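You operate a simulated robot arm through the tools that you are given. There is no shell and no other tool. Be economical: measure what you need, move in short steps, check, and stop when the job is done.

You are at the controls of a simulated robot arm. One attempt, no reset.

TASK
Send the Peas tray down the back lane, then the Pasta tray down the other.
Fine: set the lane divider for each, clear the label gate for the second, stop the belt after each run.
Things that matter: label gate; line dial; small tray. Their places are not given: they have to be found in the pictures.

The check looks at the end state, three seconds after you hand in, the way a careful person would. Anything else that was tipped, shoved, dropped, spilled or broken makes it a failure.

THE ROBOT
A 6-joint arm with a two-finger parallel gripper, fixed in place. Base frame: the origin is at the foot of the arm, x ahead of it, y to its left, z up; the work surface is at about z = 93. Lengths are in cm, angles in degrees, forces in N, time in s.
Its first joint turns from -166.0 to 166.0 degrees. Payload 3.91 kg.
The tool frame sits at the grasp point between the pads (the TCP): z along the fingers, y along the line on which they close. The tips reach 3 cm beyond it. The gripper opens to 11 cm. The fingers are 2 cm wide and 1 cm thick; the gripper's body (4.8 by 11.2 cm) begins 5.5 cm behind the TCP.
Orientation is that of the tool frame in the base frame, as [roll, pitch, yaw] about the fixed x, y, z axes, in that order (R = Rz(yaw) Ry(pitch) Rx(roll)). With the fingers straight down and closing along the base's y, the tool's x points along the base's -x, its y along +y and its z along -z.

THE INTERFACE
- The arm moves only by the tool apply_moves. Its argument "moves" is a list of rows, each an object of numbers (a shift or turn left out is 0, a gripper value left out holds the last): "grip": the gripper command, from -1 (shut) to 1 (fully open), values between in proportion; "tx", "ty", "tz": the shift along the tool's x, y, z in cm; "wx", "wy", "wz": the turn, a rotation vector about the tool's x, y, z in degrees. In form: [{"grip": .., "tx": .., "ty": .., "tz": .., "wx": .., "wy": .., "wz": ..}, ...]. A call has 1 to 20 rows; each row shifts and turns the commanded pose from where the row before left it, along the tool's axes as they then stand. Each row takes 0.2 s and may step no farther than 5 cm and 8.6 degrees from the row before; otherwise, or with a gripper value out of range, the whole call is refused. Where a pose cannot be reached the arm comes as near as it can. A force on the tool above 80 N (or 10 N above the force at the start of the call, whichever is more), or a blocked arm, ends the call early, and 0.2 s more pass. The fingers move at their own pace (about 10.8 cm/s each) and stop on an object; they squeeze with about 41 N. The grip force told is the motor's: it shows also when the fingers shut on nothing. Time passes only in rows, and 0.2 s behind the last, so rows that do not move let the fingers close. The reply holds the time, the measured pose of the TCP, the force on the tool along the base axes, the opening and the grip force, in the units named above and with some noise, with the torque about the TCP (base axes, N m) and any sound that the robot's microphone picked up.
- Cameras (640 x 400 px; columns grow to the right, rows downward): "scene" is fixed at [39.87, -50.06, 170.87]; the picture's right is [0.87, -0.49, 0.00], its down [-0.39, -0.70, -0.60] and it looks along [0.29, 0.52, -0.80] (base axes); focal length 317 px, centre (320, 200). "wrist" rides on the gripper at [7.2, 1.7, -10.3] in the tool frame; the picture's right is [-0.23, 0.97, 0.00], its down [-0.76, -0.18, -0.62] and it looks along [-0.61, -0.14, 0.78] (tool axes); focal length 222 px, centre (320, 200).
- camera(camera): a new picture of that camera. No time passes.
- locate(camera, pixels): for up to 12 pixels [column, row] of the newest picture of that camera ("zoom" is the newest enlarged one), the place [x, y, z] in the base frame of the surface seen there, good to about 0.3 cm. No time passes.
- enlarge(camera, box): a new picture of the part [left, top, right, bottom] of that camera's present view, enlarged. No time passes.
- finish_job(): hands the job in; it is judged then, once.

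Keep the steps short. Do not move on a guess: measure, check each grasp and each placing, and mend mistakes. In all there are 80 turns and 46 pictures (those below and enlarged ones count). Leave the gripper open and the arm clear of the work at the hand-in unless told otherwise, and finish with a single line.

The tools are called as a command line: name --argument value ..., lists and objects as JSON in quotes. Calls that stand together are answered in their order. apply_moves: Moves the arm, as the interface text tells. Its arguments: {"type":"object","properties":{"moves":{"type":"array","items":{"type":"object","properties":{"grip":{"type":"number"},"tx":{"type":"number"},"ty":{"type":"number"},"tz":{"type":"number"},"wx":{"type":"number"},"wy":{"type":"number"},"wz":{"type":"number"}}}}},"required":["moves"]} The other tools are called the same way: camera (camera) takes a picture; locate (camera, pixels) gives the place of the surface under pixels of a picture; enlarge (camera, box) takes an enlarged picture of a part of a camera's view; finish_job () hands the job in.

At the start:

```text
time_s: 0.0
eef_pos: [58.83, 7.61, 127.53]
ee_rot: [179.9, 0.2, 180.0]
ft_force: [-0.5, 0.5, -0.2]
torque: [0.0, -0.01, 0.03]
finger_gap: 11.0
gripper_force: 0.0
```

scene: 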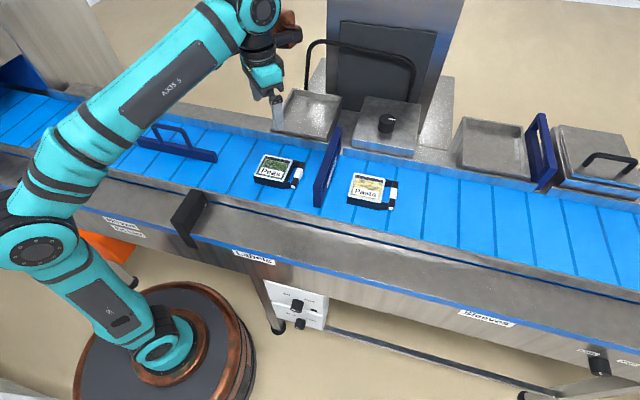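
wrist: 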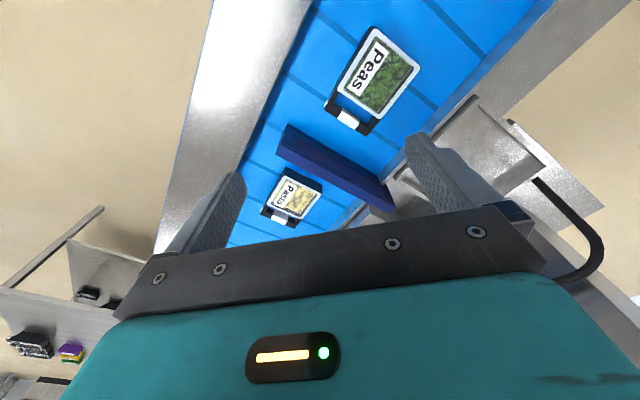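

I see a belt with the Peas tray at about (272,170), the Pasta tray at (370,190), blue flap/gates at (178,140), (328,165), (542,150), a black knob on a box at (387,122), and a control panel at (298,305). I'll enlarge these to read the labels.

enlarge --camera "scene" --box '[220, 60, 460, 210]'

enlarge --camera "scene" --box '[220, 230, 380, 350]'

enlarge --camera "scene" --box '[440, 90, 640, 390]'

enlarge --camera "scene" --box '[0, 60, 240, 260]'

```text
2.67 times, centred on (340, 135) of scene
```

zoom: 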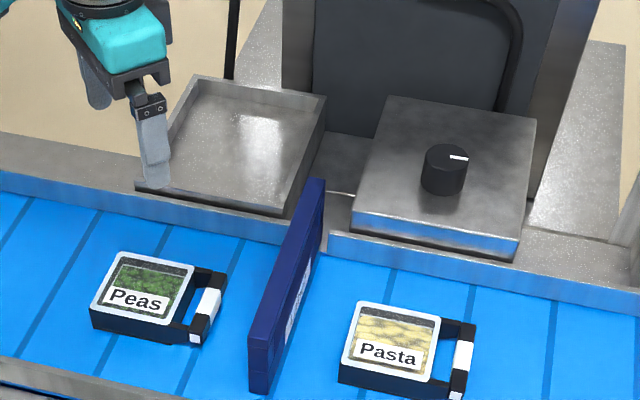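

```text
3.33 times, centred on (300, 290) of scene
```

zoom: 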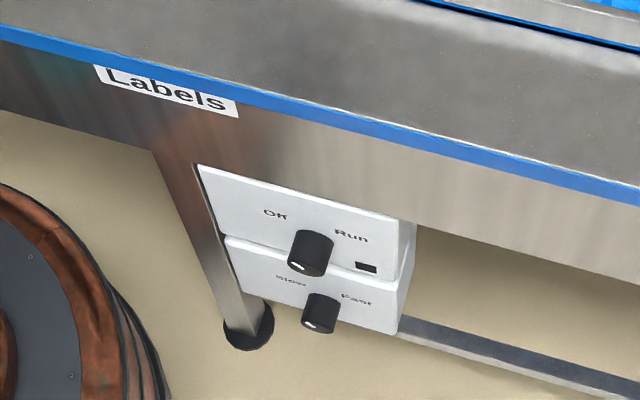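

```text
1.33 times, centred on (540, 240) of scene
```

zoom: 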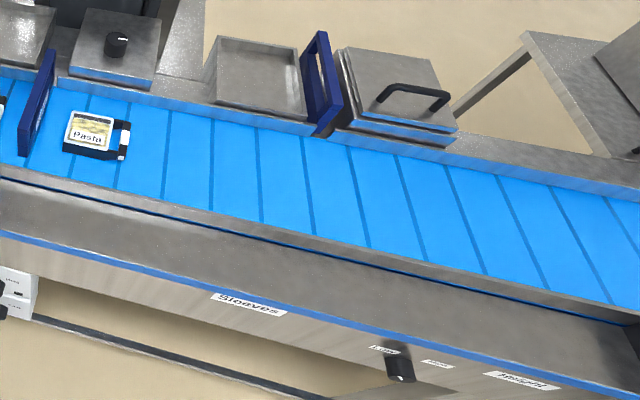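

```text
2.00 times, centred on (120, 160) of scene
```

zoom: 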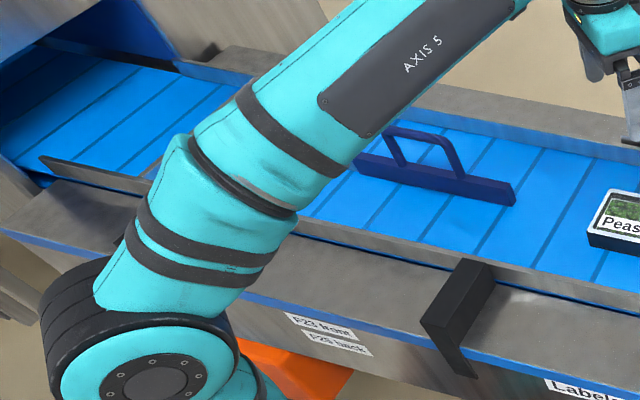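

Labels near the left say "front"/"back" there, so the lanes split at the left. I'll measure the main parts now.

locate --camera "scene" --pixels '[[272, 165], [367, 185], [337, 130], [318, 205], [387, 120], [142, 138], [215, 157], [170, 128], [188, 215], [298, 309], [300, 324], [240, 190]]'

enlarge --camera "scene" --box '[90, 190, 250, 290]'

enlarge --camera "scene" --box '[540, 320, 640, 400]'

enlarge --camera "scene" --box '[265, 275, 335, 335]'

```text
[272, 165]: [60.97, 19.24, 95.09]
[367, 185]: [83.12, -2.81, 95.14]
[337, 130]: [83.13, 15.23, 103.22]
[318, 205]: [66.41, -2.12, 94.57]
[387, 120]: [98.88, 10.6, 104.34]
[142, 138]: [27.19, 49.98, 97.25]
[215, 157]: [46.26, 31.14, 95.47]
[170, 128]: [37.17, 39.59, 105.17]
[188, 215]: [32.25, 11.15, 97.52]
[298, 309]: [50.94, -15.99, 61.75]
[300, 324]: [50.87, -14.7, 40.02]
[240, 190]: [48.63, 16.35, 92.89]
```

```text
4.00 times, centred on (170, 240) of scene
```

zoom: 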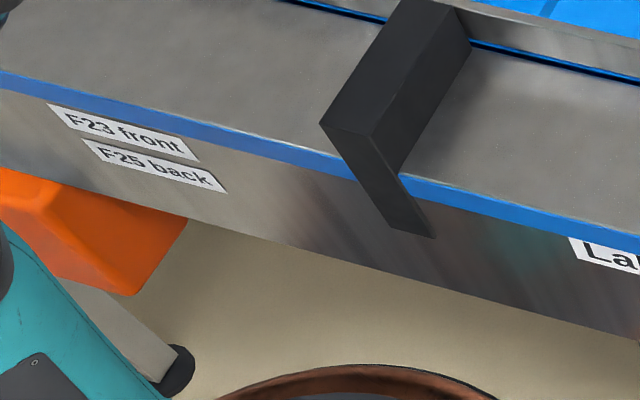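

```text
5.00 times, centred on (590, 360) of scene
```

zoom: 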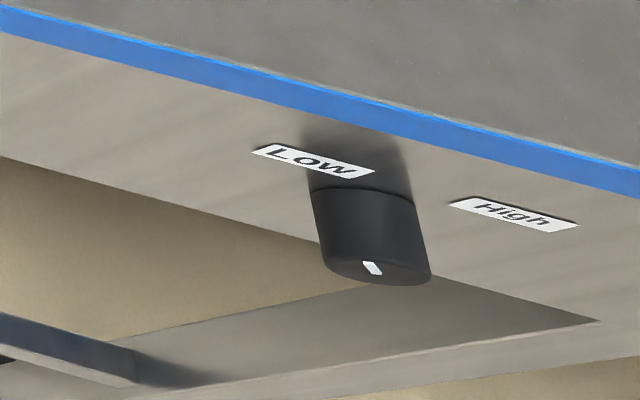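

```text
6.67 times, centred on (300, 305) of scene
```

zoom: 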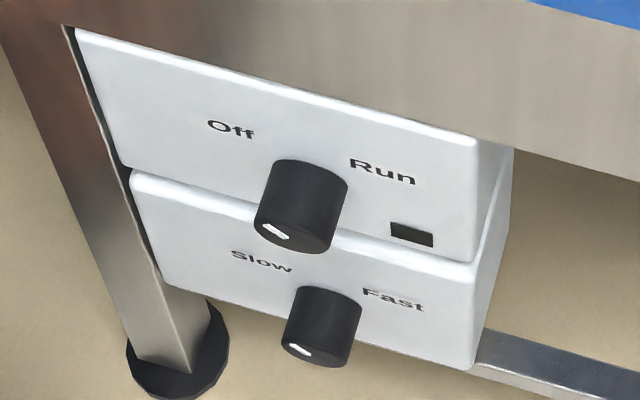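

enlarge --camera "scene" --box '[290, 110, 370, 220]'

enlarge --camera "scene" --box '[500, 100, 640, 210]'

locate --camera "scene" --pixels '[[542, 118], [553, 165], [534, 190], [527, 140], [340, 128], [341, 150], [327, 160], [316, 182], [330, 190], [400, 210], [270, 215], [420, 165]]'

```text
3.64 times, centred on (330, 165) of scene
```

zoom: 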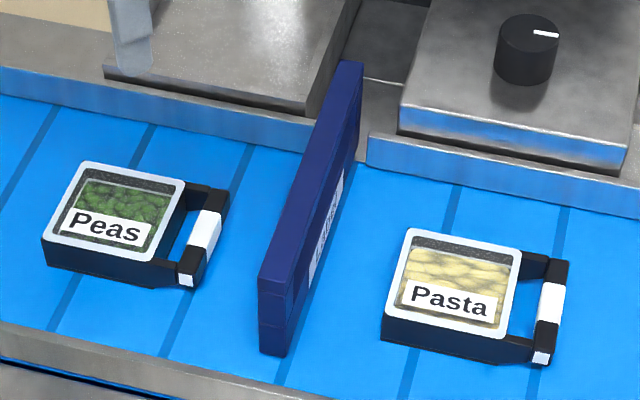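

```text
3.64 times, centred on (570, 155) of scene
```

zoom: 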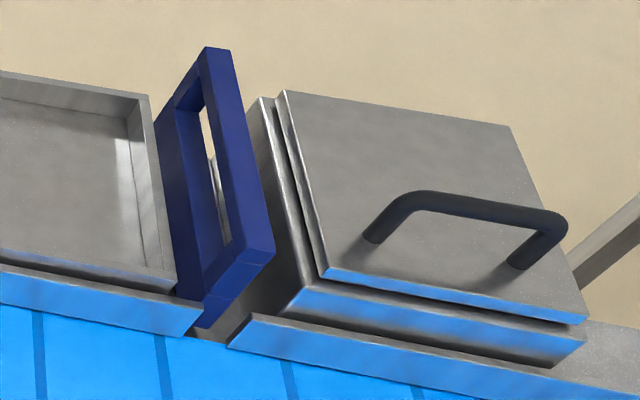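

```text
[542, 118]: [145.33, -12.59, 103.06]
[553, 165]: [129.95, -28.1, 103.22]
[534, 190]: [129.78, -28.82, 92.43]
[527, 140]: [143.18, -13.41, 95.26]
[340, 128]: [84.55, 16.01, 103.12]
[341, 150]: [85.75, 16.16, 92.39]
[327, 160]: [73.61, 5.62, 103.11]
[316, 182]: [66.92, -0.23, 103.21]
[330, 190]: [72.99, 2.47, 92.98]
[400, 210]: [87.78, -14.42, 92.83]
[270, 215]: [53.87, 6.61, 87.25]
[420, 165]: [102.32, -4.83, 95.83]
```

The belt runs diagonally in the base frame, along (-0.7, 0.7). The Labels gate at (328,165) closes off the Pasta tray, and the Sleeves gate at (542,150) is already slid back. The divider at (178,140) is partly hidden by the arm, so I'll move high above the belt and turn the wrist camera toward it.

apply_moves --moves '[{"tx": 4, "ty": 2, "tz": -0.5}, {"tx": 4, "ty": 2, "tz": -0.5}, {"tx": 4, "ty": 2, "tz": -0.5}, {"tx": 4, "ty": 2, "tz": -0.5}, {"tx": 4, "ty": 1, "tz": -0.5}, {"wz": -8.5}, {"wz": -8.5}, {"wz": -8.5}, {"wz": -8.5}, {"wz": -8.5}, {"wz": -8.5}, {"wz": -8.5}, {"wz": -8.5}, {"wz": -8.5}, {"wz": -8.5}, {"wz": -5}]'

camera --camera "wrist"

camera --camera "scene"

```text
time_s: 3.4
eef_pos: [38.79, 16.67, 129.82]
ee_rot: [-179.5, 0.2, -89.9]
ft_force: [-0.1, 0.6, 0.0]
torque: [-0.03, 0.03, -0.01]
finger_gap: 11.0
gripper_force: 0.1
```

```text
34 pictures are left
```

wrist: 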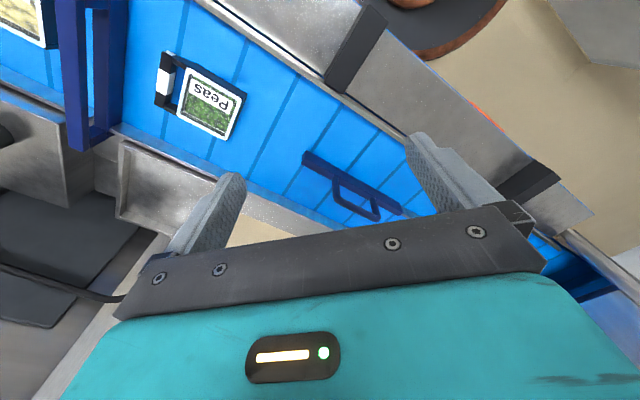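

```text
33 pictures are left
```

scene: 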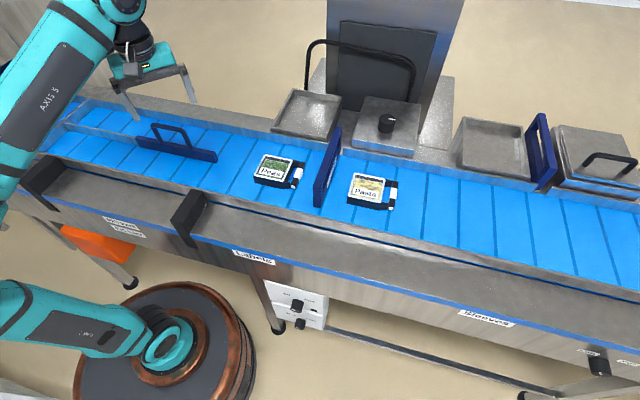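

The view of the divider and lanes is clearer now, so I'll enlarge the left area.

enlarge --camera "scene" --box '[20, 85, 230, 215]'

enlarge --camera "wrist" --box '[260, 110, 420, 230]'

locate --camera "scene" --pixels '[[65, 122], [130, 141], [138, 135], [216, 154], [157, 125], [187, 131], [60, 155], [75, 105], [45, 150], [195, 155], [212, 140], [160, 180]]'

```text
3.05 times, centred on (125, 150) of scene
```

zoom: 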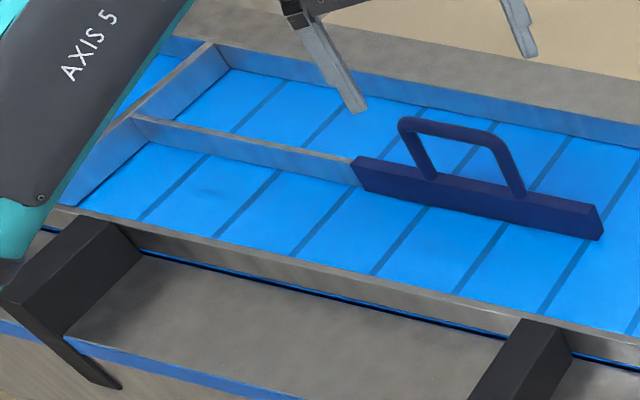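

```text
3.33 times, centred on (340, 170) of wrist
```

zoom: 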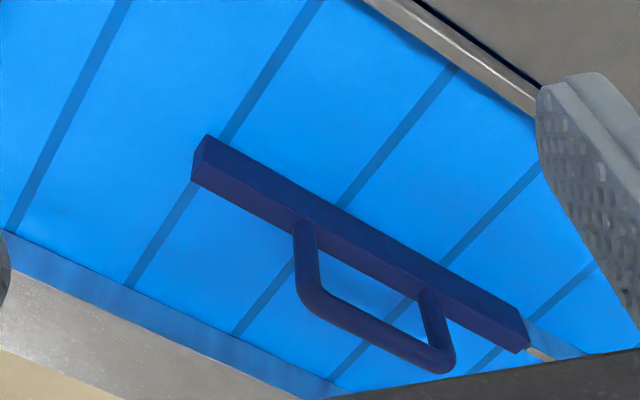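

```text
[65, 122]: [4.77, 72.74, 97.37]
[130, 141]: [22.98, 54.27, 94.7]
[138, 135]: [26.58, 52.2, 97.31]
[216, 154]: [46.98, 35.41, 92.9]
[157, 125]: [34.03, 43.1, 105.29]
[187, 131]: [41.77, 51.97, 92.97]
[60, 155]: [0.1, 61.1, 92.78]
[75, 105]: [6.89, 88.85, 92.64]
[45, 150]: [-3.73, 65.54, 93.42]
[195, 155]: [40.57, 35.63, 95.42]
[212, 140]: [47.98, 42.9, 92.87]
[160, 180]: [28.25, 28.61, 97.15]
```

The lanes are split by a fence on v≈54.8 (v is across the belt) with a closed end wall. The divider hinges at the fence end, and its tip points upstream. I'll measure the divider and its handle in the wrist zoom.

locate --camera "zoom" --pixels '[[208, 142], [197, 178], [512, 318], [522, 345], [303, 285], [370, 337], [440, 363], [304, 225], [428, 295], [470, 60], [100, 262], [545, 345]]'

locate --camera "wrist" --pixels '[[180, 112], [200, 133], [240, 98], [229, 140], [187, 68], [165, 85], [160, 55], [160, 103], [205, 100], [328, 85], [515, 178], [350, 95]]'

```text
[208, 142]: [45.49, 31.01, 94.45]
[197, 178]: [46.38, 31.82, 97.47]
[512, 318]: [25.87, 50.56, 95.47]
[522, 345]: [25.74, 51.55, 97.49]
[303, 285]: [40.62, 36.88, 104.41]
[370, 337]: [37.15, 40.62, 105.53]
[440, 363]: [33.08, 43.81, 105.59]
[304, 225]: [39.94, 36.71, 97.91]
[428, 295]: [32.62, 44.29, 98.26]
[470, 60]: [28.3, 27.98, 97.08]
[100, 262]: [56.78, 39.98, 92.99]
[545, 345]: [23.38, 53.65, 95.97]
```

```text
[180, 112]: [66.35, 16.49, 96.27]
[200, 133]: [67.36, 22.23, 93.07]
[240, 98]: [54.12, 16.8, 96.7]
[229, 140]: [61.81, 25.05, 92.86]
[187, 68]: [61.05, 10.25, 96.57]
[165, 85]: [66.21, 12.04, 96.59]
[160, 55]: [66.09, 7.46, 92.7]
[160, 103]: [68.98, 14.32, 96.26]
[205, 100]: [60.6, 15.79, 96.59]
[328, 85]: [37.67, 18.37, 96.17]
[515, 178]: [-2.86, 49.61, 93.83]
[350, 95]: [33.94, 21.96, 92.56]
```

The divider bar is at z 93–97.5 with its handle's top bar at z≈105, centred at about (36.7, 40.4). I'll turn 45° more so the fingers close across the belt, then move above the handle.

apply_moves --moves '[{"wz": -8.5}, {"wz": -8.5}, {"wz": -8.5}, {"wz": -8.5}, {"wz": -8.5}, {"wz": -2.6}, {"tx": -3.7, "ty": -3.1}, {"tx": -3.7, "ty": -3.1}, {"tx": -3.7, "ty": -3.1}, {"tx": -3.7, "ty": -3.1}, {"tx": -3.6, "ty": -2.9}, {"tz": 4}, {"tz": 4}, {"tz": 4}, {}]'

camera --camera "wrist"

```text
time_s: 6.6
eef_pos: [36.46, 40.43, 117.89]
ee_rot: [-179.9, -0.1, -44.8]
ft_force: [0.4, -0.9, 0.1]
torque: [0.03, 0.04, 0.01]
finger_gap: 11.01
gripper_force: 0.1
```

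```text
30 pictures are left
```

wrist: 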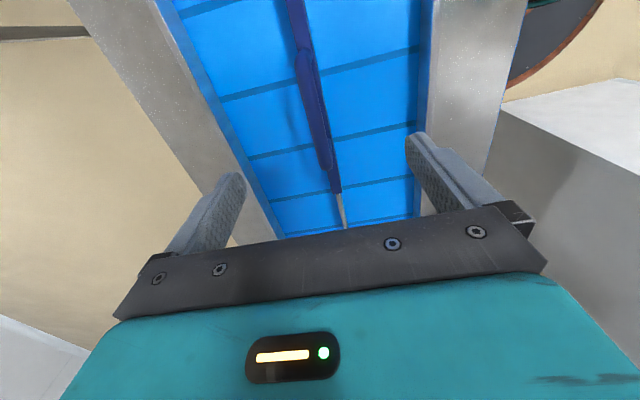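

The handle lies between the fingers. I'll measure the rails' inner edges before going down.

locate --camera "wrist" --pixels '[[195, 60], [235, 130], [418, 60], [412, 130], [290, 10], [340, 205], [330, 225]]'

apply_moves --moves '[{"tz": 4}, {"tz": 4}, {"tz": 4}, {"tz": 2.4}, {"grip": -0.2}, {"grip": -0.2}, {"grip": -0.2}]'

```text
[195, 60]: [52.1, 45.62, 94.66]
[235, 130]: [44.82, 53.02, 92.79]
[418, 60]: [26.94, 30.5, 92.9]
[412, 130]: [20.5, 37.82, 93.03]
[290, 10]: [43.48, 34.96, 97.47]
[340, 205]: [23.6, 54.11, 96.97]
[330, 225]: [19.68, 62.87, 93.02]
```

```text
time_s: 8.2
eef_pos: [36.29, 40.41, 103.5]
ee_rot: [180.0, -0.1, -44.9]
ft_force: [0.6, 0.2, -0.3]
torque: [-0.02, -0.02, 0.02]
finger_gap: 4.4
gripper_force: 0.0
```

The belt runs from v≈41.2 to 69.2. The fingers straddle the handle loosely, with a 4.4 cm gap. For Peas to take the back lane, the divider tip has to swing to the front, so I'll push the handle along -v in small steps.

apply_moves --moves '[{"ty": 1.5}, {"ty": 1.2}, {"ty": 1.2, "tx": -0.2}, {"ty": 1.2, "tx": -0.3}, {"ty": 1.2, "tx": -0.4}, {}]'

camera --camera "wrist"

```text
time_s: 9.6
eef_pos: [31.53, 36.62, 103.61]
ee_rot: [-180.0, 0.0, -44.9]
ft_force: [-1.0, -0.1, -0.9]
torque: [0.02, -0.02, 0.02]
finger_gap: 4.4
gripper_force: 0.1
```

```text
29 pictures are left
```

wrist: 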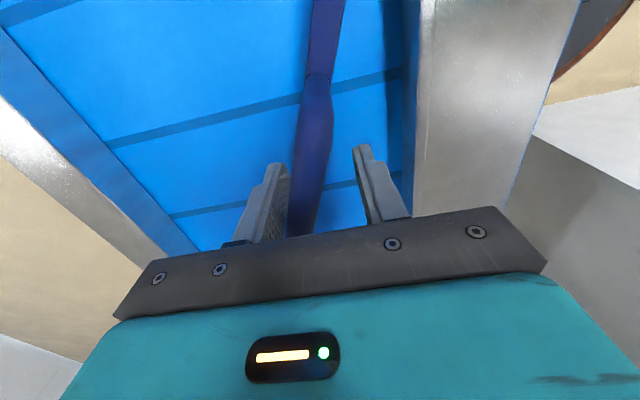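

It is swinging with very little force. I'll push on by about 3 cm more, watching the force.

apply_moves --moves '[{"ty": 1.0, "tx": -0.3}, {"ty": 1.0, "tx": -0.4}, {"ty": 0.8, "tx": -0.4}, {}]'

camera --camera "scene"

```text
time_s: 10.4
eef_pos: [29.34, 35.54, 103.56]
ee_rot: [-179.7, -0.4, -45.3]
ft_force: [83.3, -8.0, 0.9]
torque: [0.09, 1.22, -2.82]
finger_gap: 7.08
gripper_force: 27.1
stopped in row 4: the force on the tool passed its limit at 84 N (the readings are from after the stop); the commanded pose is now the measured one
```

```text
28 pictures are left
```

scene: 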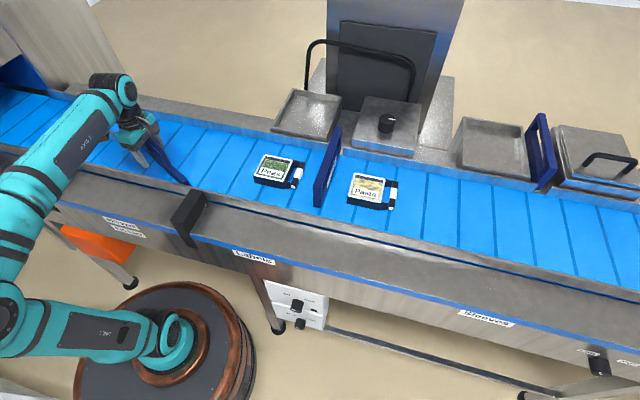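

The divider has reached its stop, with the tip toward the front rail. I'll back off, open and lift clear.

apply_moves --moves '[{"ty": -1.2, "tx": 0.3, "grip": 0.1}, {"grip": 0.1, "ty": -0.3}, {}, {"tz": -3}, {"tz": -4}, {"tz": -5}, {"tz": -5}, {"tz": -4}]'

camera --camera "wrist"

enlarge --camera "scene" --box '[20, 85, 230, 215]'

```text
time_s: 12.2
eef_pos: [30.06, 36.18, 124.52]
ee_rot: [-179.8, -0.3, -45.0]
ft_force: [0.1, -0.1, -0.5]
torque: [0.03, -0.01, 0.01]
finger_gap: 6.05
gripper_force: 0.1
```

```text
27 pictures are left
```

wrist: 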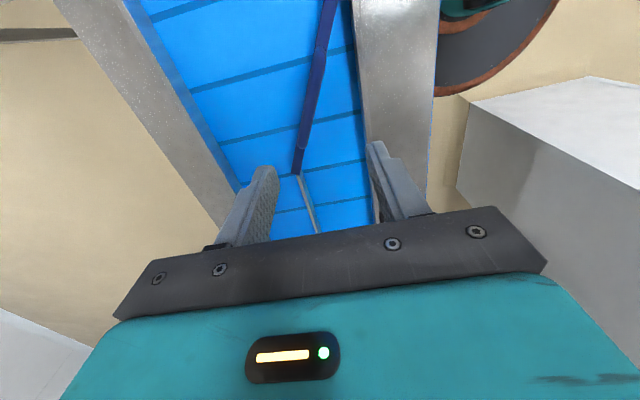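

```text
3.05 times, centred on (125, 150) of scene
```

zoom: 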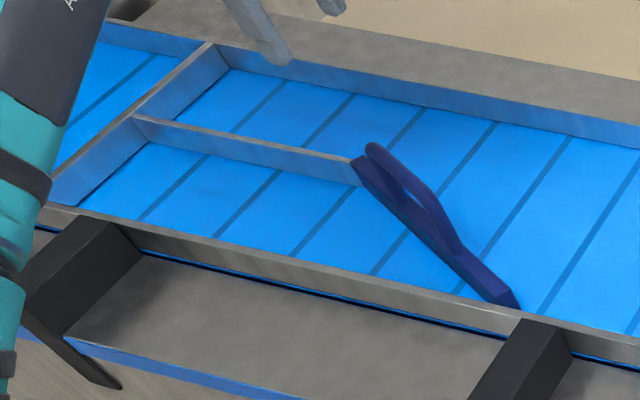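

The divider now closes the front lane and holds, so Peas will take the back lane. Next is the Off/Run dial, which I'll measure in a zoom on the panel.

enlarge --camera "scene" --box '[265, 275, 335, 335]'

locate --camera "zoom" --pixels '[[300, 170], [300, 210], [275, 228], [305, 240], [320, 225], [110, 60], [130, 155], [440, 160], [440, 240], [230, 130], [380, 172], [412, 235]]'

locate --camera "zoom" --pixels '[[320, 345], [300, 350], [325, 310], [150, 190], [450, 280], [440, 330], [265, 205], [345, 190], [270, 235], [100, 100], [480, 150], [180, 260]]'

```text
6.67 times, centred on (300, 305) of scene
```

zoom: 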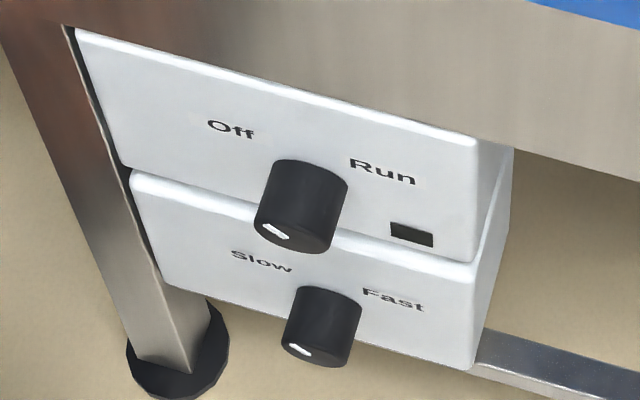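

```text
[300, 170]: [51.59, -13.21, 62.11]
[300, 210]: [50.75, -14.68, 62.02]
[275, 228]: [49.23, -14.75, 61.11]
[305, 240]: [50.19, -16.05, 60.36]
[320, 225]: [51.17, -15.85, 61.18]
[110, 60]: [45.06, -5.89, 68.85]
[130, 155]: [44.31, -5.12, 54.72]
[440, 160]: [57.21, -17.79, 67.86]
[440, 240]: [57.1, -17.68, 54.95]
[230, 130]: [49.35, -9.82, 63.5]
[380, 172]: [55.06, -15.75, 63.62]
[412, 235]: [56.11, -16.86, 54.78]
```

```text
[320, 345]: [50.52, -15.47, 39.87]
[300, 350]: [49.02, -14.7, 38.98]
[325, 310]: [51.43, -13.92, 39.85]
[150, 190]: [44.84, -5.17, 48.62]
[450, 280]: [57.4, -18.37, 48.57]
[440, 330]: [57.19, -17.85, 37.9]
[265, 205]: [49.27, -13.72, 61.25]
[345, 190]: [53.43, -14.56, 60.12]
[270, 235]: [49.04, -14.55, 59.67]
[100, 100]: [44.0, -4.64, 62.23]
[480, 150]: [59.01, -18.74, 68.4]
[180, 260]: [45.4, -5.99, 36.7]
```

The panel face is at v≈27.8. The Off/Run knob is centred at u≈-46.3 (u is along the belt), z≈60.3, and is 3.6 cm across. Its front face is at v≈24.2, with the mark at Off, up-left about 52°. Run is the same angle up-right. I'll go in front of the belt at height and tilt the tool to face the panel.

apply_moves --moves '[{"tx": 3.87, "ty": 2.4, "grip": 0.1}, {"tx": 3.87, "ty": 2.4}, {"tx": 3.87, "ty": 2.4}, {"tx": 3.87, "ty": 2.4}, {"tx": 3.87, "ty": 2.4}, {"tx": 3.87, "ty": 2.4}, {"tx": 3.87, "ty": 2.4}, {"tx": 3.87, "ty": 2.4}, {"tx": 3.87, "ty": 2.4}, {"tx": 3.87, "ty": 2.4}, {"tx": 3.87, "ty": 2.4}, {"tx": 3.87, "ty": 2.4}, {"tx": 3.87, "ty": 2.4}, {}]'

apply_moves --moves '[{"wx": 8.5}, {"wx": 8.5}, {"wx": 8.5}, {"wx": 8.5}, {"wx": 8.5}, {"wx": 8.5}, {"wx": 8.5}, {"wx": 8.5}, {"wx": 8.5}, {"wx": 8.5}, {"wx": 5}, {}]'

camera --camera "scene"

```text
time_s: 14.8
eef_pos: [41.64, -13.62, 124.81]
ee_rot: [-179.6, -0.6, -45.6]
ft_force: [24.7, 8.0, -36.5]
torque: [-2.72, 1.41, -1.55]
finger_gap: 6.06
gripper_force: 0.0
stopped in row 12: the force on the tool passed its limit at 178 N (the readings are from after the stop); the commanded pose is now the measured one
```

```text
time_s: 17.4
eef_pos: [41.67, -10.64, 131.27]
ee_rot: [-89.7, 0.1, -45.5]
ft_force: [-0.3, -0.3, 0.8]
torque: [0.0, 0.04, 0.02]
finger_gap: 6.06
gripper_force: 0.1
out of reach, approached as far as the arm can: row 8, 9, 10, 11
```

```text
24 pictures are left
```

scene: 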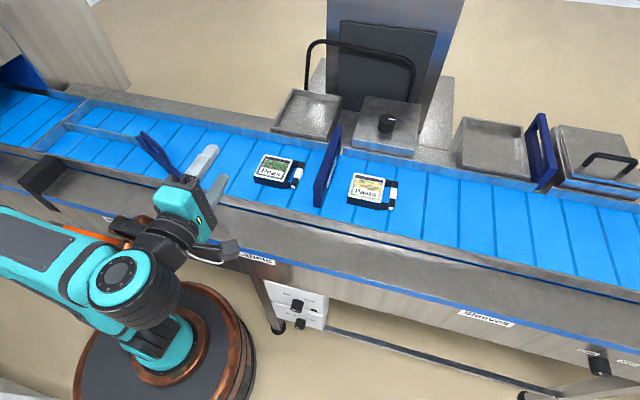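

The stop at 178 N happened in open air, so the wrist most likely touched the arm's own link; nothing in the scene was moved. The tool now faces the panel. I'll move it away from the base and lower it in stages.

apply_moves --moves '[{"tx": 3}, {"tx": 3}, {"tx": 3, "ty": 2}, {"ty": 4, "tz": -2}, {"ty": 4, "tz": -2}, {"ty": 4, "tz": -2}, {"ty": 4, "tz": -2}, {}]'

locate --camera "scene" --pixels '[[255, 255], [265, 240], [290, 265], [270, 270], [340, 280], [245, 200], [360, 250], [310, 222]]'

```text
time_s: 18.9
eef_pos: [39.98, -18.89, 132.43]
ee_rot: [-89.8, 0.6, -46.1]
ft_force: [57.5, 28.5, 12.9]
torque: [-0.52, 1.77, -1.5]
finger_gap: 6.06
gripper_force: 0.0
out of reach, approached as far as the arm can: row 1, 2, 3, 4, 5, 6, 7
stopped in row 7: the force on the tool passed its limit at 173 N (the readings are from after the stop); the commanded pose is now the measured one
```

```text
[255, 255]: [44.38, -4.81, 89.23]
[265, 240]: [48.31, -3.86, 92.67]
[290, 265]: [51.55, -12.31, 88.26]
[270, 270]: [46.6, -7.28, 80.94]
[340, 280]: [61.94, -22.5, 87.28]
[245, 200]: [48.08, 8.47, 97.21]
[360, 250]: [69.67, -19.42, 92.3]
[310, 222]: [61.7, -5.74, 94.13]
```

camera --camera "scene"

```text
23 pictures are left
```

scene: 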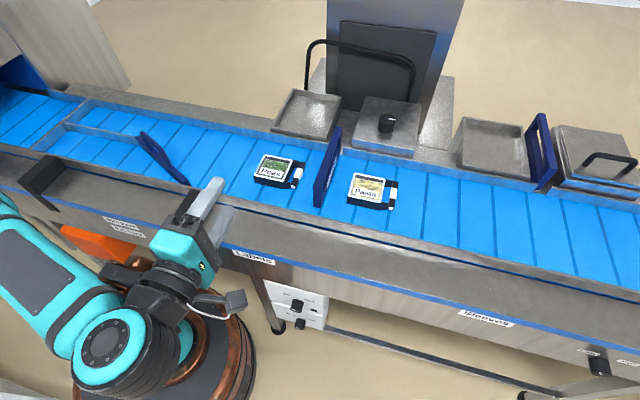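

The apron face is at v≈28. A horizontal tool here folds the wrist against the arm. I'll use a different grip instead: the tool tilted down and forward, pinching the knob left and right, and turned about the knob's axis in bites. First I'll move back out over the belt and return the tool to vertical.

apply_moves --moves '[{"tz": 4}, {"tz": 4}, {"tz": 4}, {"tz": 4}, {"tz": 4}, {"wx": -8.5}, {"wx": -8.5}, {"wx": -8.5}, {"wx": -8.5}, {"wx": -8.5}, {"wx": -8.5}, {"wx": -8.5}, {"wx": -8.5}, {"wx": -8.5}, {"wx": -8.5}, {"wx": -5}]'

apply_moves --moves '[{"wz": 8.5}, {"wz": 8.5}, {"wz": 8.5}, {"wz": 8.5}, {"wz": 8.5}, {"wz": 8.5}, {"wz": 8.5}, {"wz": 8.5}, {"wz": 8.5}, {"wz": 8.5}, {"wz": 5}]'

camera --camera "scene"

```text
time_s: 22.3
eef_pos: [54.33, -4.85, 130.56]
ee_rot: [-179.5, 0.3, -46.0]
ft_force: [-0.3, -1.0, 0.2]
torque: [0.03, -0.01, 0.05]
finger_gap: 6.07
gripper_force: 0.1
out of reach, approached as far as the arm can: row 16
```

```text
time_s: 24.7
eef_pos: [54.3, -4.93, 130.53]
ee_rot: [179.8, 0.6, -136.1]
ft_force: [0.1, 0.2, -0.3]
torque: [0.03, 0.01, 0.02]
finger_gap: 6.04
gripper_force: 0.1
```

```text
22 pictures are left
```

scene: 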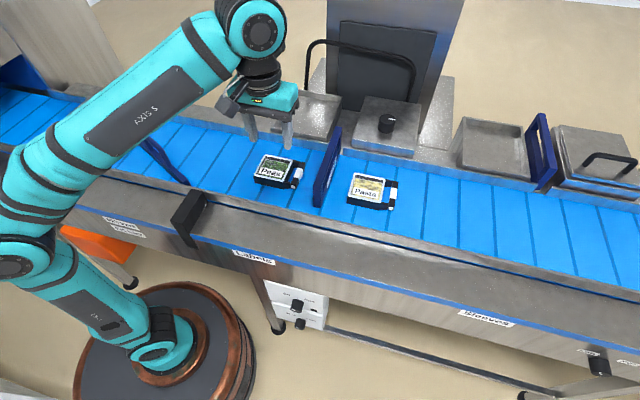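

The arm is in its good posture again. Next I'll shift in front of the belt, tilt 40° toward the panel, and check.

apply_moves --moves '[{"wz": -1.1, "tx": 3, "ty": -1.5}, {"tx": 4, "ty": -1.5}, {"tx": 4, "ty": -1.4, "tz": 2}, {"tx": 4, "tz": 2, "wy": -8}, {"tx": 3, "tz": 2, "wy": -8}, {"tx": 3, "wy": -8}, {"wy": -8}, {"wy": -8}, {}]'

```text
time_s: 26.7
eef_pos: [42.85, -22.38, 123.32]
ee_rot: [179.2, 40.3, -135.3]
ft_force: [0.5, -0.1, 0.0]
torque: [0.03, -0.01, 0.0]
finger_gap: 6.06
gripper_force: 0.0
```

The pose is good (u=-46.1, v=14.5). I'll now go straight down in front of the apron.

apply_moves --moves '[{"tx": 2.9, "tz": 3.4}, {"tx": 2.9, "tz": 3.4}, {"tx": 2.9, "tz": 3.4}, {"tx": 2.9, "tz": 3.4}, {"tx": 2.9, "tz": 3.4}, {"tx": 2.9, "tz": 3.4}, {"tx": 2.9, "tz": 3.4}, {"tx": 2.9, "tz": 3.4}, {"tx": 2.9, "tz": 3.4}, {"tx": 2.9, "tz": 3.4}, {"tx": 2.9, "tz": 3.4}, {"tx": 1, "tz": 1.2}, {}]'

camera --camera "scene"

```text
time_s: 29.5
eef_pos: [42.36, -22.22, 72.48]
ee_rot: [179.3, 40.2, -135.5]
ft_force: [-0.1, -0.3, -0.3]
torque: [-0.05, 0.02, -0.01]
finger_gap: 6.05
gripper_force: 0.0
```

```text
21 pictures are left
```

scene: 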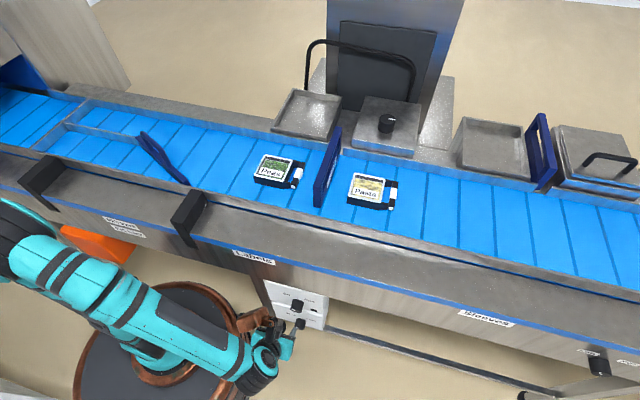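

That works. I'll look with the wrist camera at the knob.

camera --camera "wrist"

```text
20 pictures are left
```

wrist: 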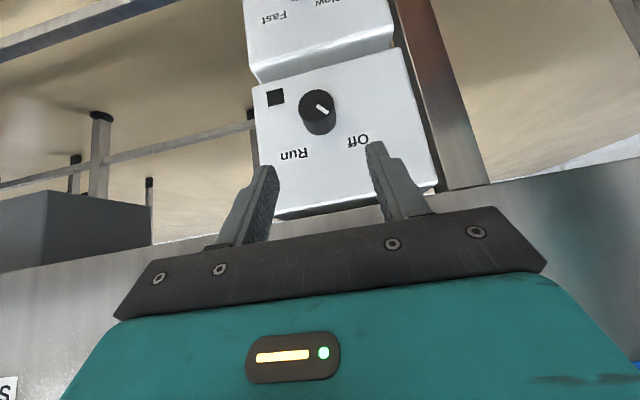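

locate --camera "wrist" --pixels '[[316, 105], [303, 105], [331, 105], [316, 92], [318, 119], [320, 108], [306, 122], [332, 124], [297, 154], [357, 141], [277, 97], [345, 95]]'

```text
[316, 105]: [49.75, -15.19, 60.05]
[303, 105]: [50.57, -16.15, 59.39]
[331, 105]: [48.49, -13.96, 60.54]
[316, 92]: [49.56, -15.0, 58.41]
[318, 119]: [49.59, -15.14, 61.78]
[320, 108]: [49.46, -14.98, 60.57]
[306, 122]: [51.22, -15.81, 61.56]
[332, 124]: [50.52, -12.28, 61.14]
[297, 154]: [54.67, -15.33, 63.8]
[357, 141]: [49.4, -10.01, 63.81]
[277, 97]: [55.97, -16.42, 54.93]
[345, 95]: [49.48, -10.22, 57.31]
```

The knob centre is at about u=-46.0, z=60.1, with its front face at v=24.4. I'll drop to its height, pre-turn -26° about the knob's axis, and approach partway.

apply_moves --moves '[{"tx": 2.66, "tz": 3.17, "ty": -0.34}, {"tx": 2.66, "tz": 3.17}, {"tx": 2.66, "tz": 3.17}, {"wx": 5, "wz": -4.2}, {"wx": 5, "wz": -4.2}, {"wx": 5, "wz": -4.2}, {"wx": 5, "wz": -4.2}, {"tx": -2, "tz": 1.7}, {"tx": -2, "tz": 1.7}, {}]'

```text
time_s: 31.7
eef_pos: [49.22, -21.98, 63.71]
ee_rot: [-148.2, 35.7, -115.2]
ft_force: [-0.6, 0.7, 0.7]
torque: [0.01, -0.03, 0.01]
finger_gap: 6.05
gripper_force: 0.0
out of reach, approached as far as the arm can: row 5, 6, 7
```

A negative pre-turn brings the wrist too near the base for reach. I'll back away, return to phase 0 and use positive phases instead.

apply_moves --moves '[{"tx": 2, "tz": -1.7}, {"tx": 2, "tz": -1.7}, {"wx": -5, "wz": 4.2}, {"wx": -5, "wz": 4.2}, {"wx": -5, "wz": 4.2}, {"wx": -5, "wz": 4.2}, {}]'

```text
time_s: 33.3
eef_pos: [45.53, -25.61, 63.81]
ee_rot: [179.1, 40.1, -135.4]
ft_force: [-0.9, -0.1, -0.5]
torque: [0.01, 0.02, 0.02]
finger_gap: 6.05
gripper_force: 0.0
out of reach, approached as far as the arm can: row 1
```

apply_moves --moves '[{"tx": -2.3, "tz": 1.9}, {"tx": -0.7, "tz": 0.6}, {"tx": 1.2, "tz": 1.4}, {"tx": 1.2, "tz": 1.4}, {"ty": 2.1}, {"ty": 2.2}, {}]'

```text
time_s: 34.9
eef_pos: [45.35, -19.59, 60.26]
ee_rot: [179.2, 40.2, -135.4]
ft_force: [-0.3, 0.1, 0.5]
torque: [0.01, -0.01, 0.0]
finger_gap: 6.03
gripper_force: 0.0
```

That is reached: u=-45.9, v=18.2, z=60.3. I'll go forward 6.6 cm so the fingers straddle the knob, and check with the wrist picture.

apply_moves --moves '[{"tx": -1.7, "tz": 1.4}, {"tx": -1.7, "tz": 1.4}, {"tx": -1.7, "tz": 1.44, "tx ": 0}, {}]'

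camera --camera "wrist"

```text
refused: a row must be an object with the names that the interface gives
```

```text
19 pictures are left
```

wrist: 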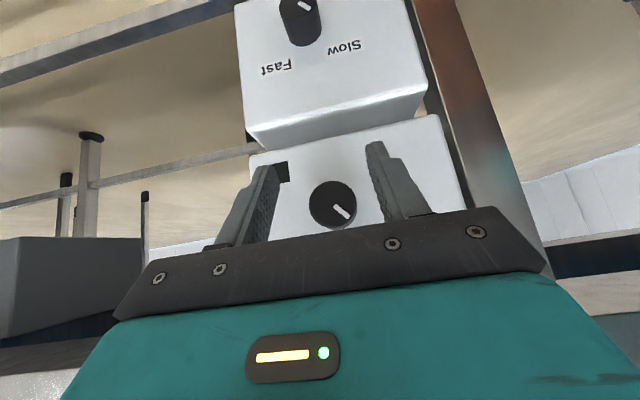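

A stray key got the call refused. The picture shows the knob centred between the fingers. I'll approach and close.

apply_moves --moves '[{"tx": -1.7, "tz": 1.4}, {"tx": -1.7, "tz": 1.4}, {"tx": -1.7, "tz": 1.44}, {}, {"grip": -1}, {"grip": -1}, {"grip": -1}]'

```text
time_s: 36.5
eef_pos: [50.03, -15.17, 60.32]
ee_rot: [179.2, 40.2, -135.4]
ft_force: [2.1, 2.8, 1.6]
torque: [0.11, -0.15, -0.54]
finger_gap: 4.21
gripper_force: 45.0
```

The knob is gripped (gap 4.2 cm, 45 N). I'll turn it clockwise about its axis, 30° first, toward Run.

apply_moves --moves '[{"wx": -5.75, "wz": 4.82}, {"wx": -5.75, "wz": 4.82}, {"wx": -5.75, "wz": 4.82}, {"wx": -5.75, "wz": 4.82}, {}]'

enlarge --camera "scene" --box '[250, 260, 350, 340]'

```text
time_s: 37.7
eef_pos: [50.06, -15.07, 60.21]
ee_rot: [142.2, 33.9, -158.3]
ft_force: [32.0, -13.8, 4.6]
torque: [0.3, -0.44, -0.74]
finger_gap: 4.18
gripper_force: 44.9
```

```text
5.00 times, centred on (300, 300) of scene
```

zoom: 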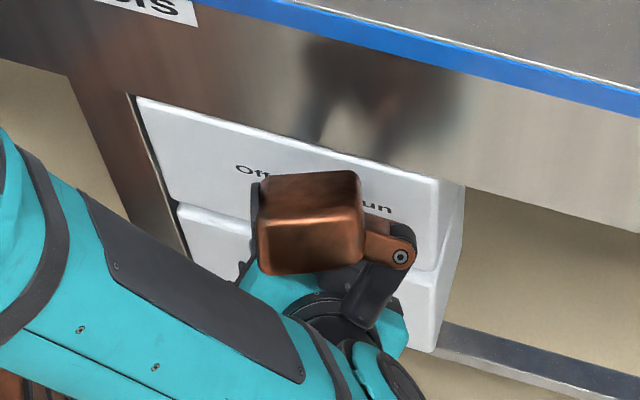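

Turning well. I'll go on another 45° in the same way.

apply_moves --moves '[{"wx": -5.75, "wz": 4.82}, {"wx": -5.75, "wz": 4.82}, {"wx": -5.75, "wz": 4.82}, {"wx": -5.75, "wz": 4.82}, {"wx": -5.75, "wz": 4.82}, {"wx": -5.75, "wz": 4.82}, {}]'

camera --camera "wrist"

```text
time_s: 39.3
eef_pos: [50.07, -15.15, 59.98]
ee_rot: [100.9, 9.2, -174.0]
ft_force: [25.3, -20.6, -65.4]
torque: [-1.05, -0.18, 0.49]
finger_gap: 4.13
gripper_force: 45.0
```

```text
17 pictures are left
```

wrist: 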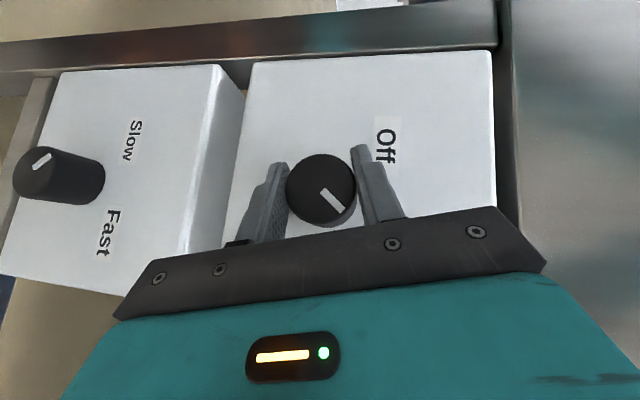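

The knob turns with the grip, and its mark is now past the top. The side load comes from a small centring error, so I'll ease it by 0.35 cm and turn the remaining ~28°.

apply_moves --moves '[{"ty": -0.35}, {"wx": -5.36, "wz": 4.5}, {"wx": -5.36, "wz": 4.5}, {"wx": -5.36, "wz": 4.5}, {"wx": -5.36, "wz": 4.5}, {}]'

camera --camera "wrist"

camera --camera "scene"

```text
time_s: 40.7
eef_pos: [50.0, -15.04, 60.09]
ee_rot: [79.3, -8.5, -174.0]
ft_force: [-4.9, 7.3, 48.8]
torque: [-0.46, -0.94, 0.35]
finger_gap: 4.18
gripper_force: 44.8
```

```text
16 pictures are left
```

wrist: 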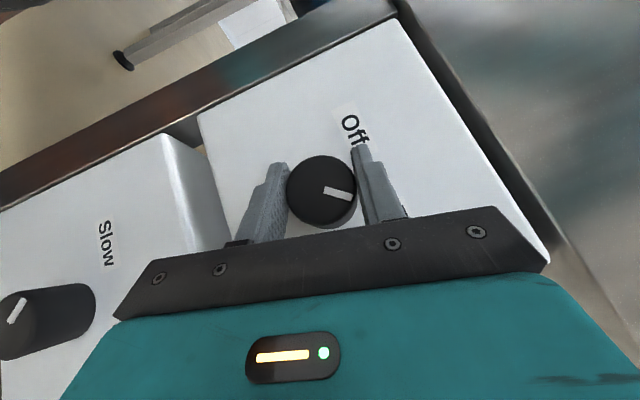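

```text
15 pictures are left
```

scene: 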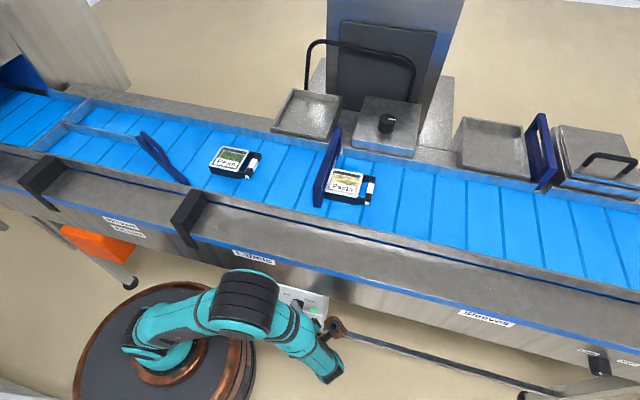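

The belt is running: Peas has moved to (232,162), a lamp is lit green, and the knob is at its Run stop. I'll keep the grip and let 2.4 s pass.

apply_moves --moves '[{"ty": 0.2}, {}, {}, {}, {}, {}, {}, {}, {}, {}, {}]'

camera --camera "scene"

```text
time_s: 43.1
eef_pos: [50.25, -14.99, 59.98]
ee_rot: [79.2, -8.6, -174.1]
ft_force: [-27.2, 15.1, -65.9]
torque: [-0.66, 0.65, 0.47]
finger_gap: 4.16
gripper_force: 45.1
```

```text
14 pictures are left
```

scene: 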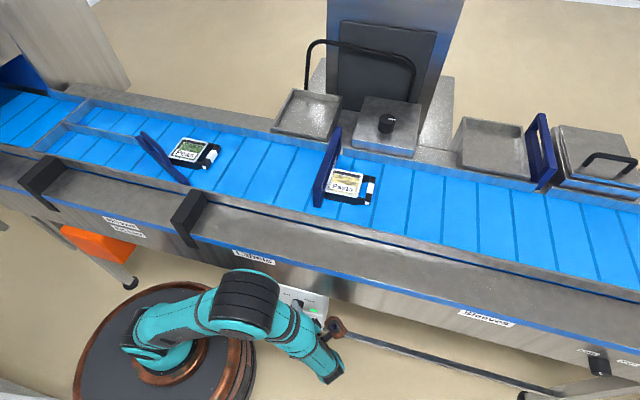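

Peas is sliding along the divider toward the back at roughly 5–6 cm/s. I'll wait about 8 s more.

apply_moves --moves '[{"ty": -0.1}, {}, {}, {}, {}, {}, {}, {}, {}, {}, {}, {}, {}, {}, {}, {}, {}, {}, {}, {}]'

apply_moves --moves '[{}, {}, {}, {}, {}, {}, {}, {}, {}, {}, {}, {}, {}, {}, {}, {}, {}, {}, {}, {}]'

camera --camera "scene"

```text
time_s: 47.3
eef_pos: [50.04, -15.13, 59.99]
ee_rot: [79.4, -8.4, -174.0]
ft_force: [11.5, -10.4, 1.5]
torque: [-0.16, 0.3, -0.11]
finger_gap: 4.19
gripper_force: 45.1
```

```text
time_s: 51.5
eef_pos: [50.06, -15.03, 59.91]
ee_rot: [79.3, -8.5, -174.1]
ft_force: [25.4, -17.2, 16.4]
torque: [-0.1, 0.26, -0.2]
finger_gap: 4.19
gripper_force: 45.0
```

```text
13 pictures are left
```

scene: 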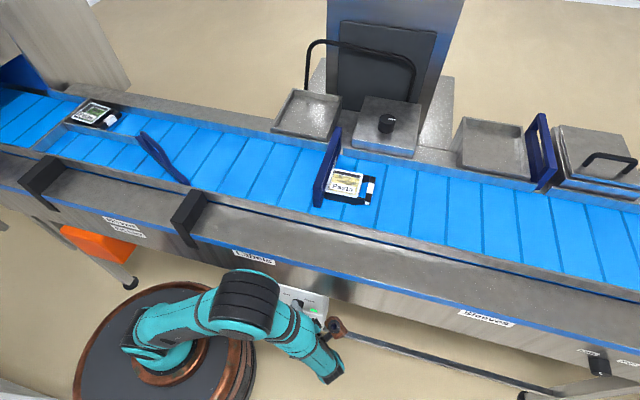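

Peas is at (95,113), almost at the end of the back lane. I'll give it 2 s more, then turn the dial back to Off.

apply_moves --moves '[{}, {}, {}, {}, {}, {}, {}, {}, {}]'

apply_moves --moves '[{"wx": 5.75, "wz": -4.82}, {"wx": 5.75, "wz": -4.82}, {"wx": 5.75, "wz": -4.82}, {"wx": 5.75, "wz": -4.82}, {"wx": 5.75, "wz": -4.82}, {"wx": 5.75, "wz": -4.82}, {"wx": 5.75, "wz": -4.82}, {"wx": 5.75, "wz": -4.82}, {"wx": 5.75, "wz": -4.82}, {"wx": 5.75, "wz": -4.82}, {"wx": 5.75, "wz": -4.82}, {"wx": 5.75, "wz": -4.82}, {}]'

camera --camera "wrist"

```text
time_s: 53.5
eef_pos: [50.06, -15.2, 59.94]
ee_rot: [79.3, -8.5, -174.1]
ft_force: [27.8, -17.4, 20.4]
torque: [-0.14, 0.28, -0.19]
finger_gap: 4.18
gripper_force: 44.9
```

```text
time_s: 56.3
eef_pos: [50.05, -15.06, 60.0]
ee_rot: [162.6, 39.0, -145.9]
ft_force: [-13.9, 14.4, 20.6]
torque: [0.31, 1.09, 0.19]
finger_gap: 4.12
gripper_force: 44.8
```

```text
12 pictures are left
```

wrist: 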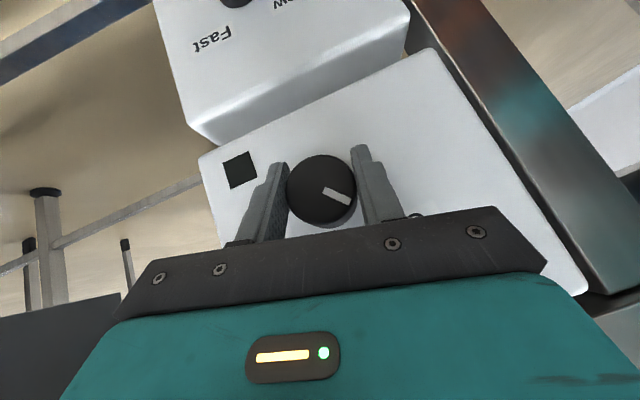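

The lamp is dark and the mark is back at Off. I'll release, back away, straighten and rise clear.

apply_moves --moves '[{"grip": 0.1}, {"grip": 0.1}, {"grip": 0.1}, {"tx": 1.7, "tz": -1.4}, {"tx": 1.7, "tz": -1.4}, {"tx": 1.7, "tz": -1.44}, {"wx": 5, "wz": -4.2}, {"wx": 5, "wz": -4.2}, {"tx": 0.8, "tz": -4}, {"tx": -0.8, "tz": -4.5}, {"tx": -2.9, "tz": -3.4}, {"tx": -2.9, "tz": -3.4}, {"tx": -2.9, "tz": -3.4}, {"tx": -2.9, "tz": -3.4}, {"tx": -2.9, "tz": -3.4}, {"tx": -2.9, "tz": -3.4}, {"tx": -2.9, "tz": -3.4}, {"tx": -2.9, "tz": -3.4}, {}]'

camera --camera "scene"

```text
time_s: 60.3
eef_pos: [42.0, -23.81, 102.24]
ee_rot: [179.3, 40.2, -135.3]
ft_force: [0.9, -0.9, 0.5]
torque: [-0.03, -0.01, -0.04]
finger_gap: 6.01
gripper_force: 0.1
```

```text
11 pictures are left
```

scene: 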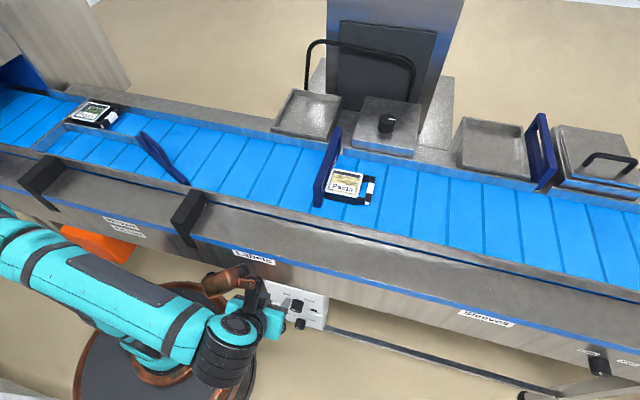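

Peas rests at the end of the back lane and the belt is stopped. Now I'll measure the gate.

enlarge --camera "scene" --box '[296, 115, 392, 215]'

```text
4.00 times, centred on (344, 165) of scene
```

zoom: 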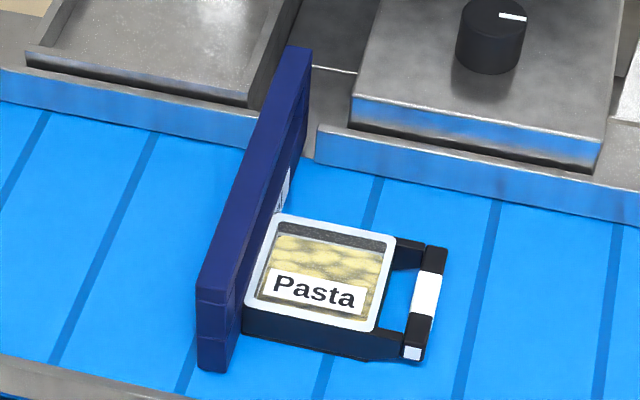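

locate --camera "zoom" --pixels '[[205, 285], [230, 287], [216, 275], [288, 52], [306, 56], [240, 200], [260, 200], [213, 310], [215, 355], [255, 290], [340, 325], [240, 150]]'

```text
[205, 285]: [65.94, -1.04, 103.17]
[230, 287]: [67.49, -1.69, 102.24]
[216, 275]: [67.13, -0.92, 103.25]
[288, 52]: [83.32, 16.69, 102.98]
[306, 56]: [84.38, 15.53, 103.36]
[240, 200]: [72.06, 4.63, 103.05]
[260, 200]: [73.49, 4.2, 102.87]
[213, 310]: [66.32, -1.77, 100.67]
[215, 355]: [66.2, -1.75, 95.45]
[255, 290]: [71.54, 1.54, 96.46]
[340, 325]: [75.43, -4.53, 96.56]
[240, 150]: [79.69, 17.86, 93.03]
```

locate --camera "zoom" --pixels '[[356, 92], [352, 120], [320, 145], [318, 128], [268, 85], [248, 100], [258, 118], [370, 30], [280, 20], [330, 90]]'

```text
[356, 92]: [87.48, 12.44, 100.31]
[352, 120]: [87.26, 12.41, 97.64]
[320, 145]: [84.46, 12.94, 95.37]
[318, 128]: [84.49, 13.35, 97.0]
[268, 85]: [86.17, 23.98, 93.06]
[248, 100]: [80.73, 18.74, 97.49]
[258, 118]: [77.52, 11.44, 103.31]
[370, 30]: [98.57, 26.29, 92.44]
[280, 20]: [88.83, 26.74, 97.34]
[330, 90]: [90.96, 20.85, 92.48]
```

The gate is at u≈-48.0, 2 cm thick, with its front end at v≈45.6, back end at v≈70.7 and top at z=103.1. It runs back through a slot in the rear rail. I'll rise, make the tool vertical and go above its front end.

apply_moves --moves '[{"tx": -2.9, "tz": -3.4}, {"tx": -2.9, "tz": -3.4}, {"tx": -2.9, "tz": -3.4}, {"tx": -2.9, "tz": -3.4}, {"tx": -2.5, "tz": 2, "wy": 8}, {"tx": -3, "tz": 1.5, "wy": 8}, {"tx": -3.5, "tz": 1, "wy": 8}, {"tx": -4, "wy": 8}, {"tx": -4, "wy": 8}, {"tx": -4}, {"tx": -4}, {}]'

```text
time_s: 62.9
eef_pos: [60.42, -5.44, 122.69]
ee_rot: [179.5, 0.2, -134.9]
ft_force: [-0.2, 0.0, -0.2]
torque: [0.02, 0.01, 0.0]
finger_gap: 6.07
gripper_force: 0.0
```

apply_moves --moves '[{"tx": -4.1, "ty": -1.4}, {"tx": -4.2}, {"tz": 5}, {"tz": 5}, {"tz": 3}, {}]'

camera --camera "wrist"

```text
time_s: 64.3
eef_pos: [67.17, -0.49, 109.64]
ee_rot: [179.5, 0.1, -134.9]
ft_force: [1.1, -0.2, -0.3]
torque: [0.02, 0.01, 0.01]
finger_gap: 6.04
gripper_force: 0.1
```

```text
9 pictures are left
```

wrist: 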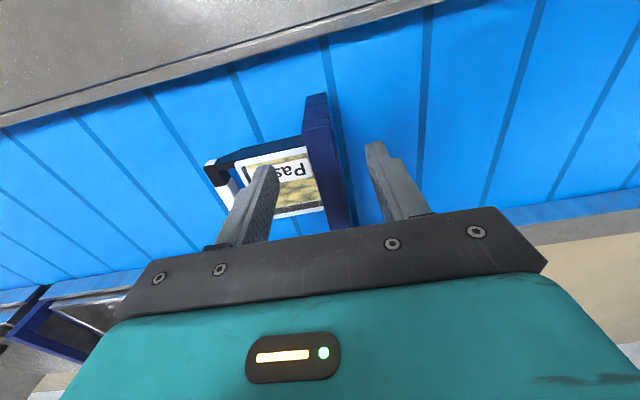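

The gate plate is between the fingers. I'll lower to z=101.5 and close on it.

apply_moves --moves '[{"tz": 4}, {"tz": 4.1}, {}, {"grip": -1}, {"grip": -1}, {"grip": -1}, {}]'

```text
time_s: 65.9
eef_pos: [67.2, -0.53, 101.58]
ee_rot: [179.5, 0.1, -134.9]
ft_force: [3.2, -2.9, -5.1]
torque: [-0.66, -1.43, 0.11]
finger_gap: 1.59
gripper_force: 44.9
```

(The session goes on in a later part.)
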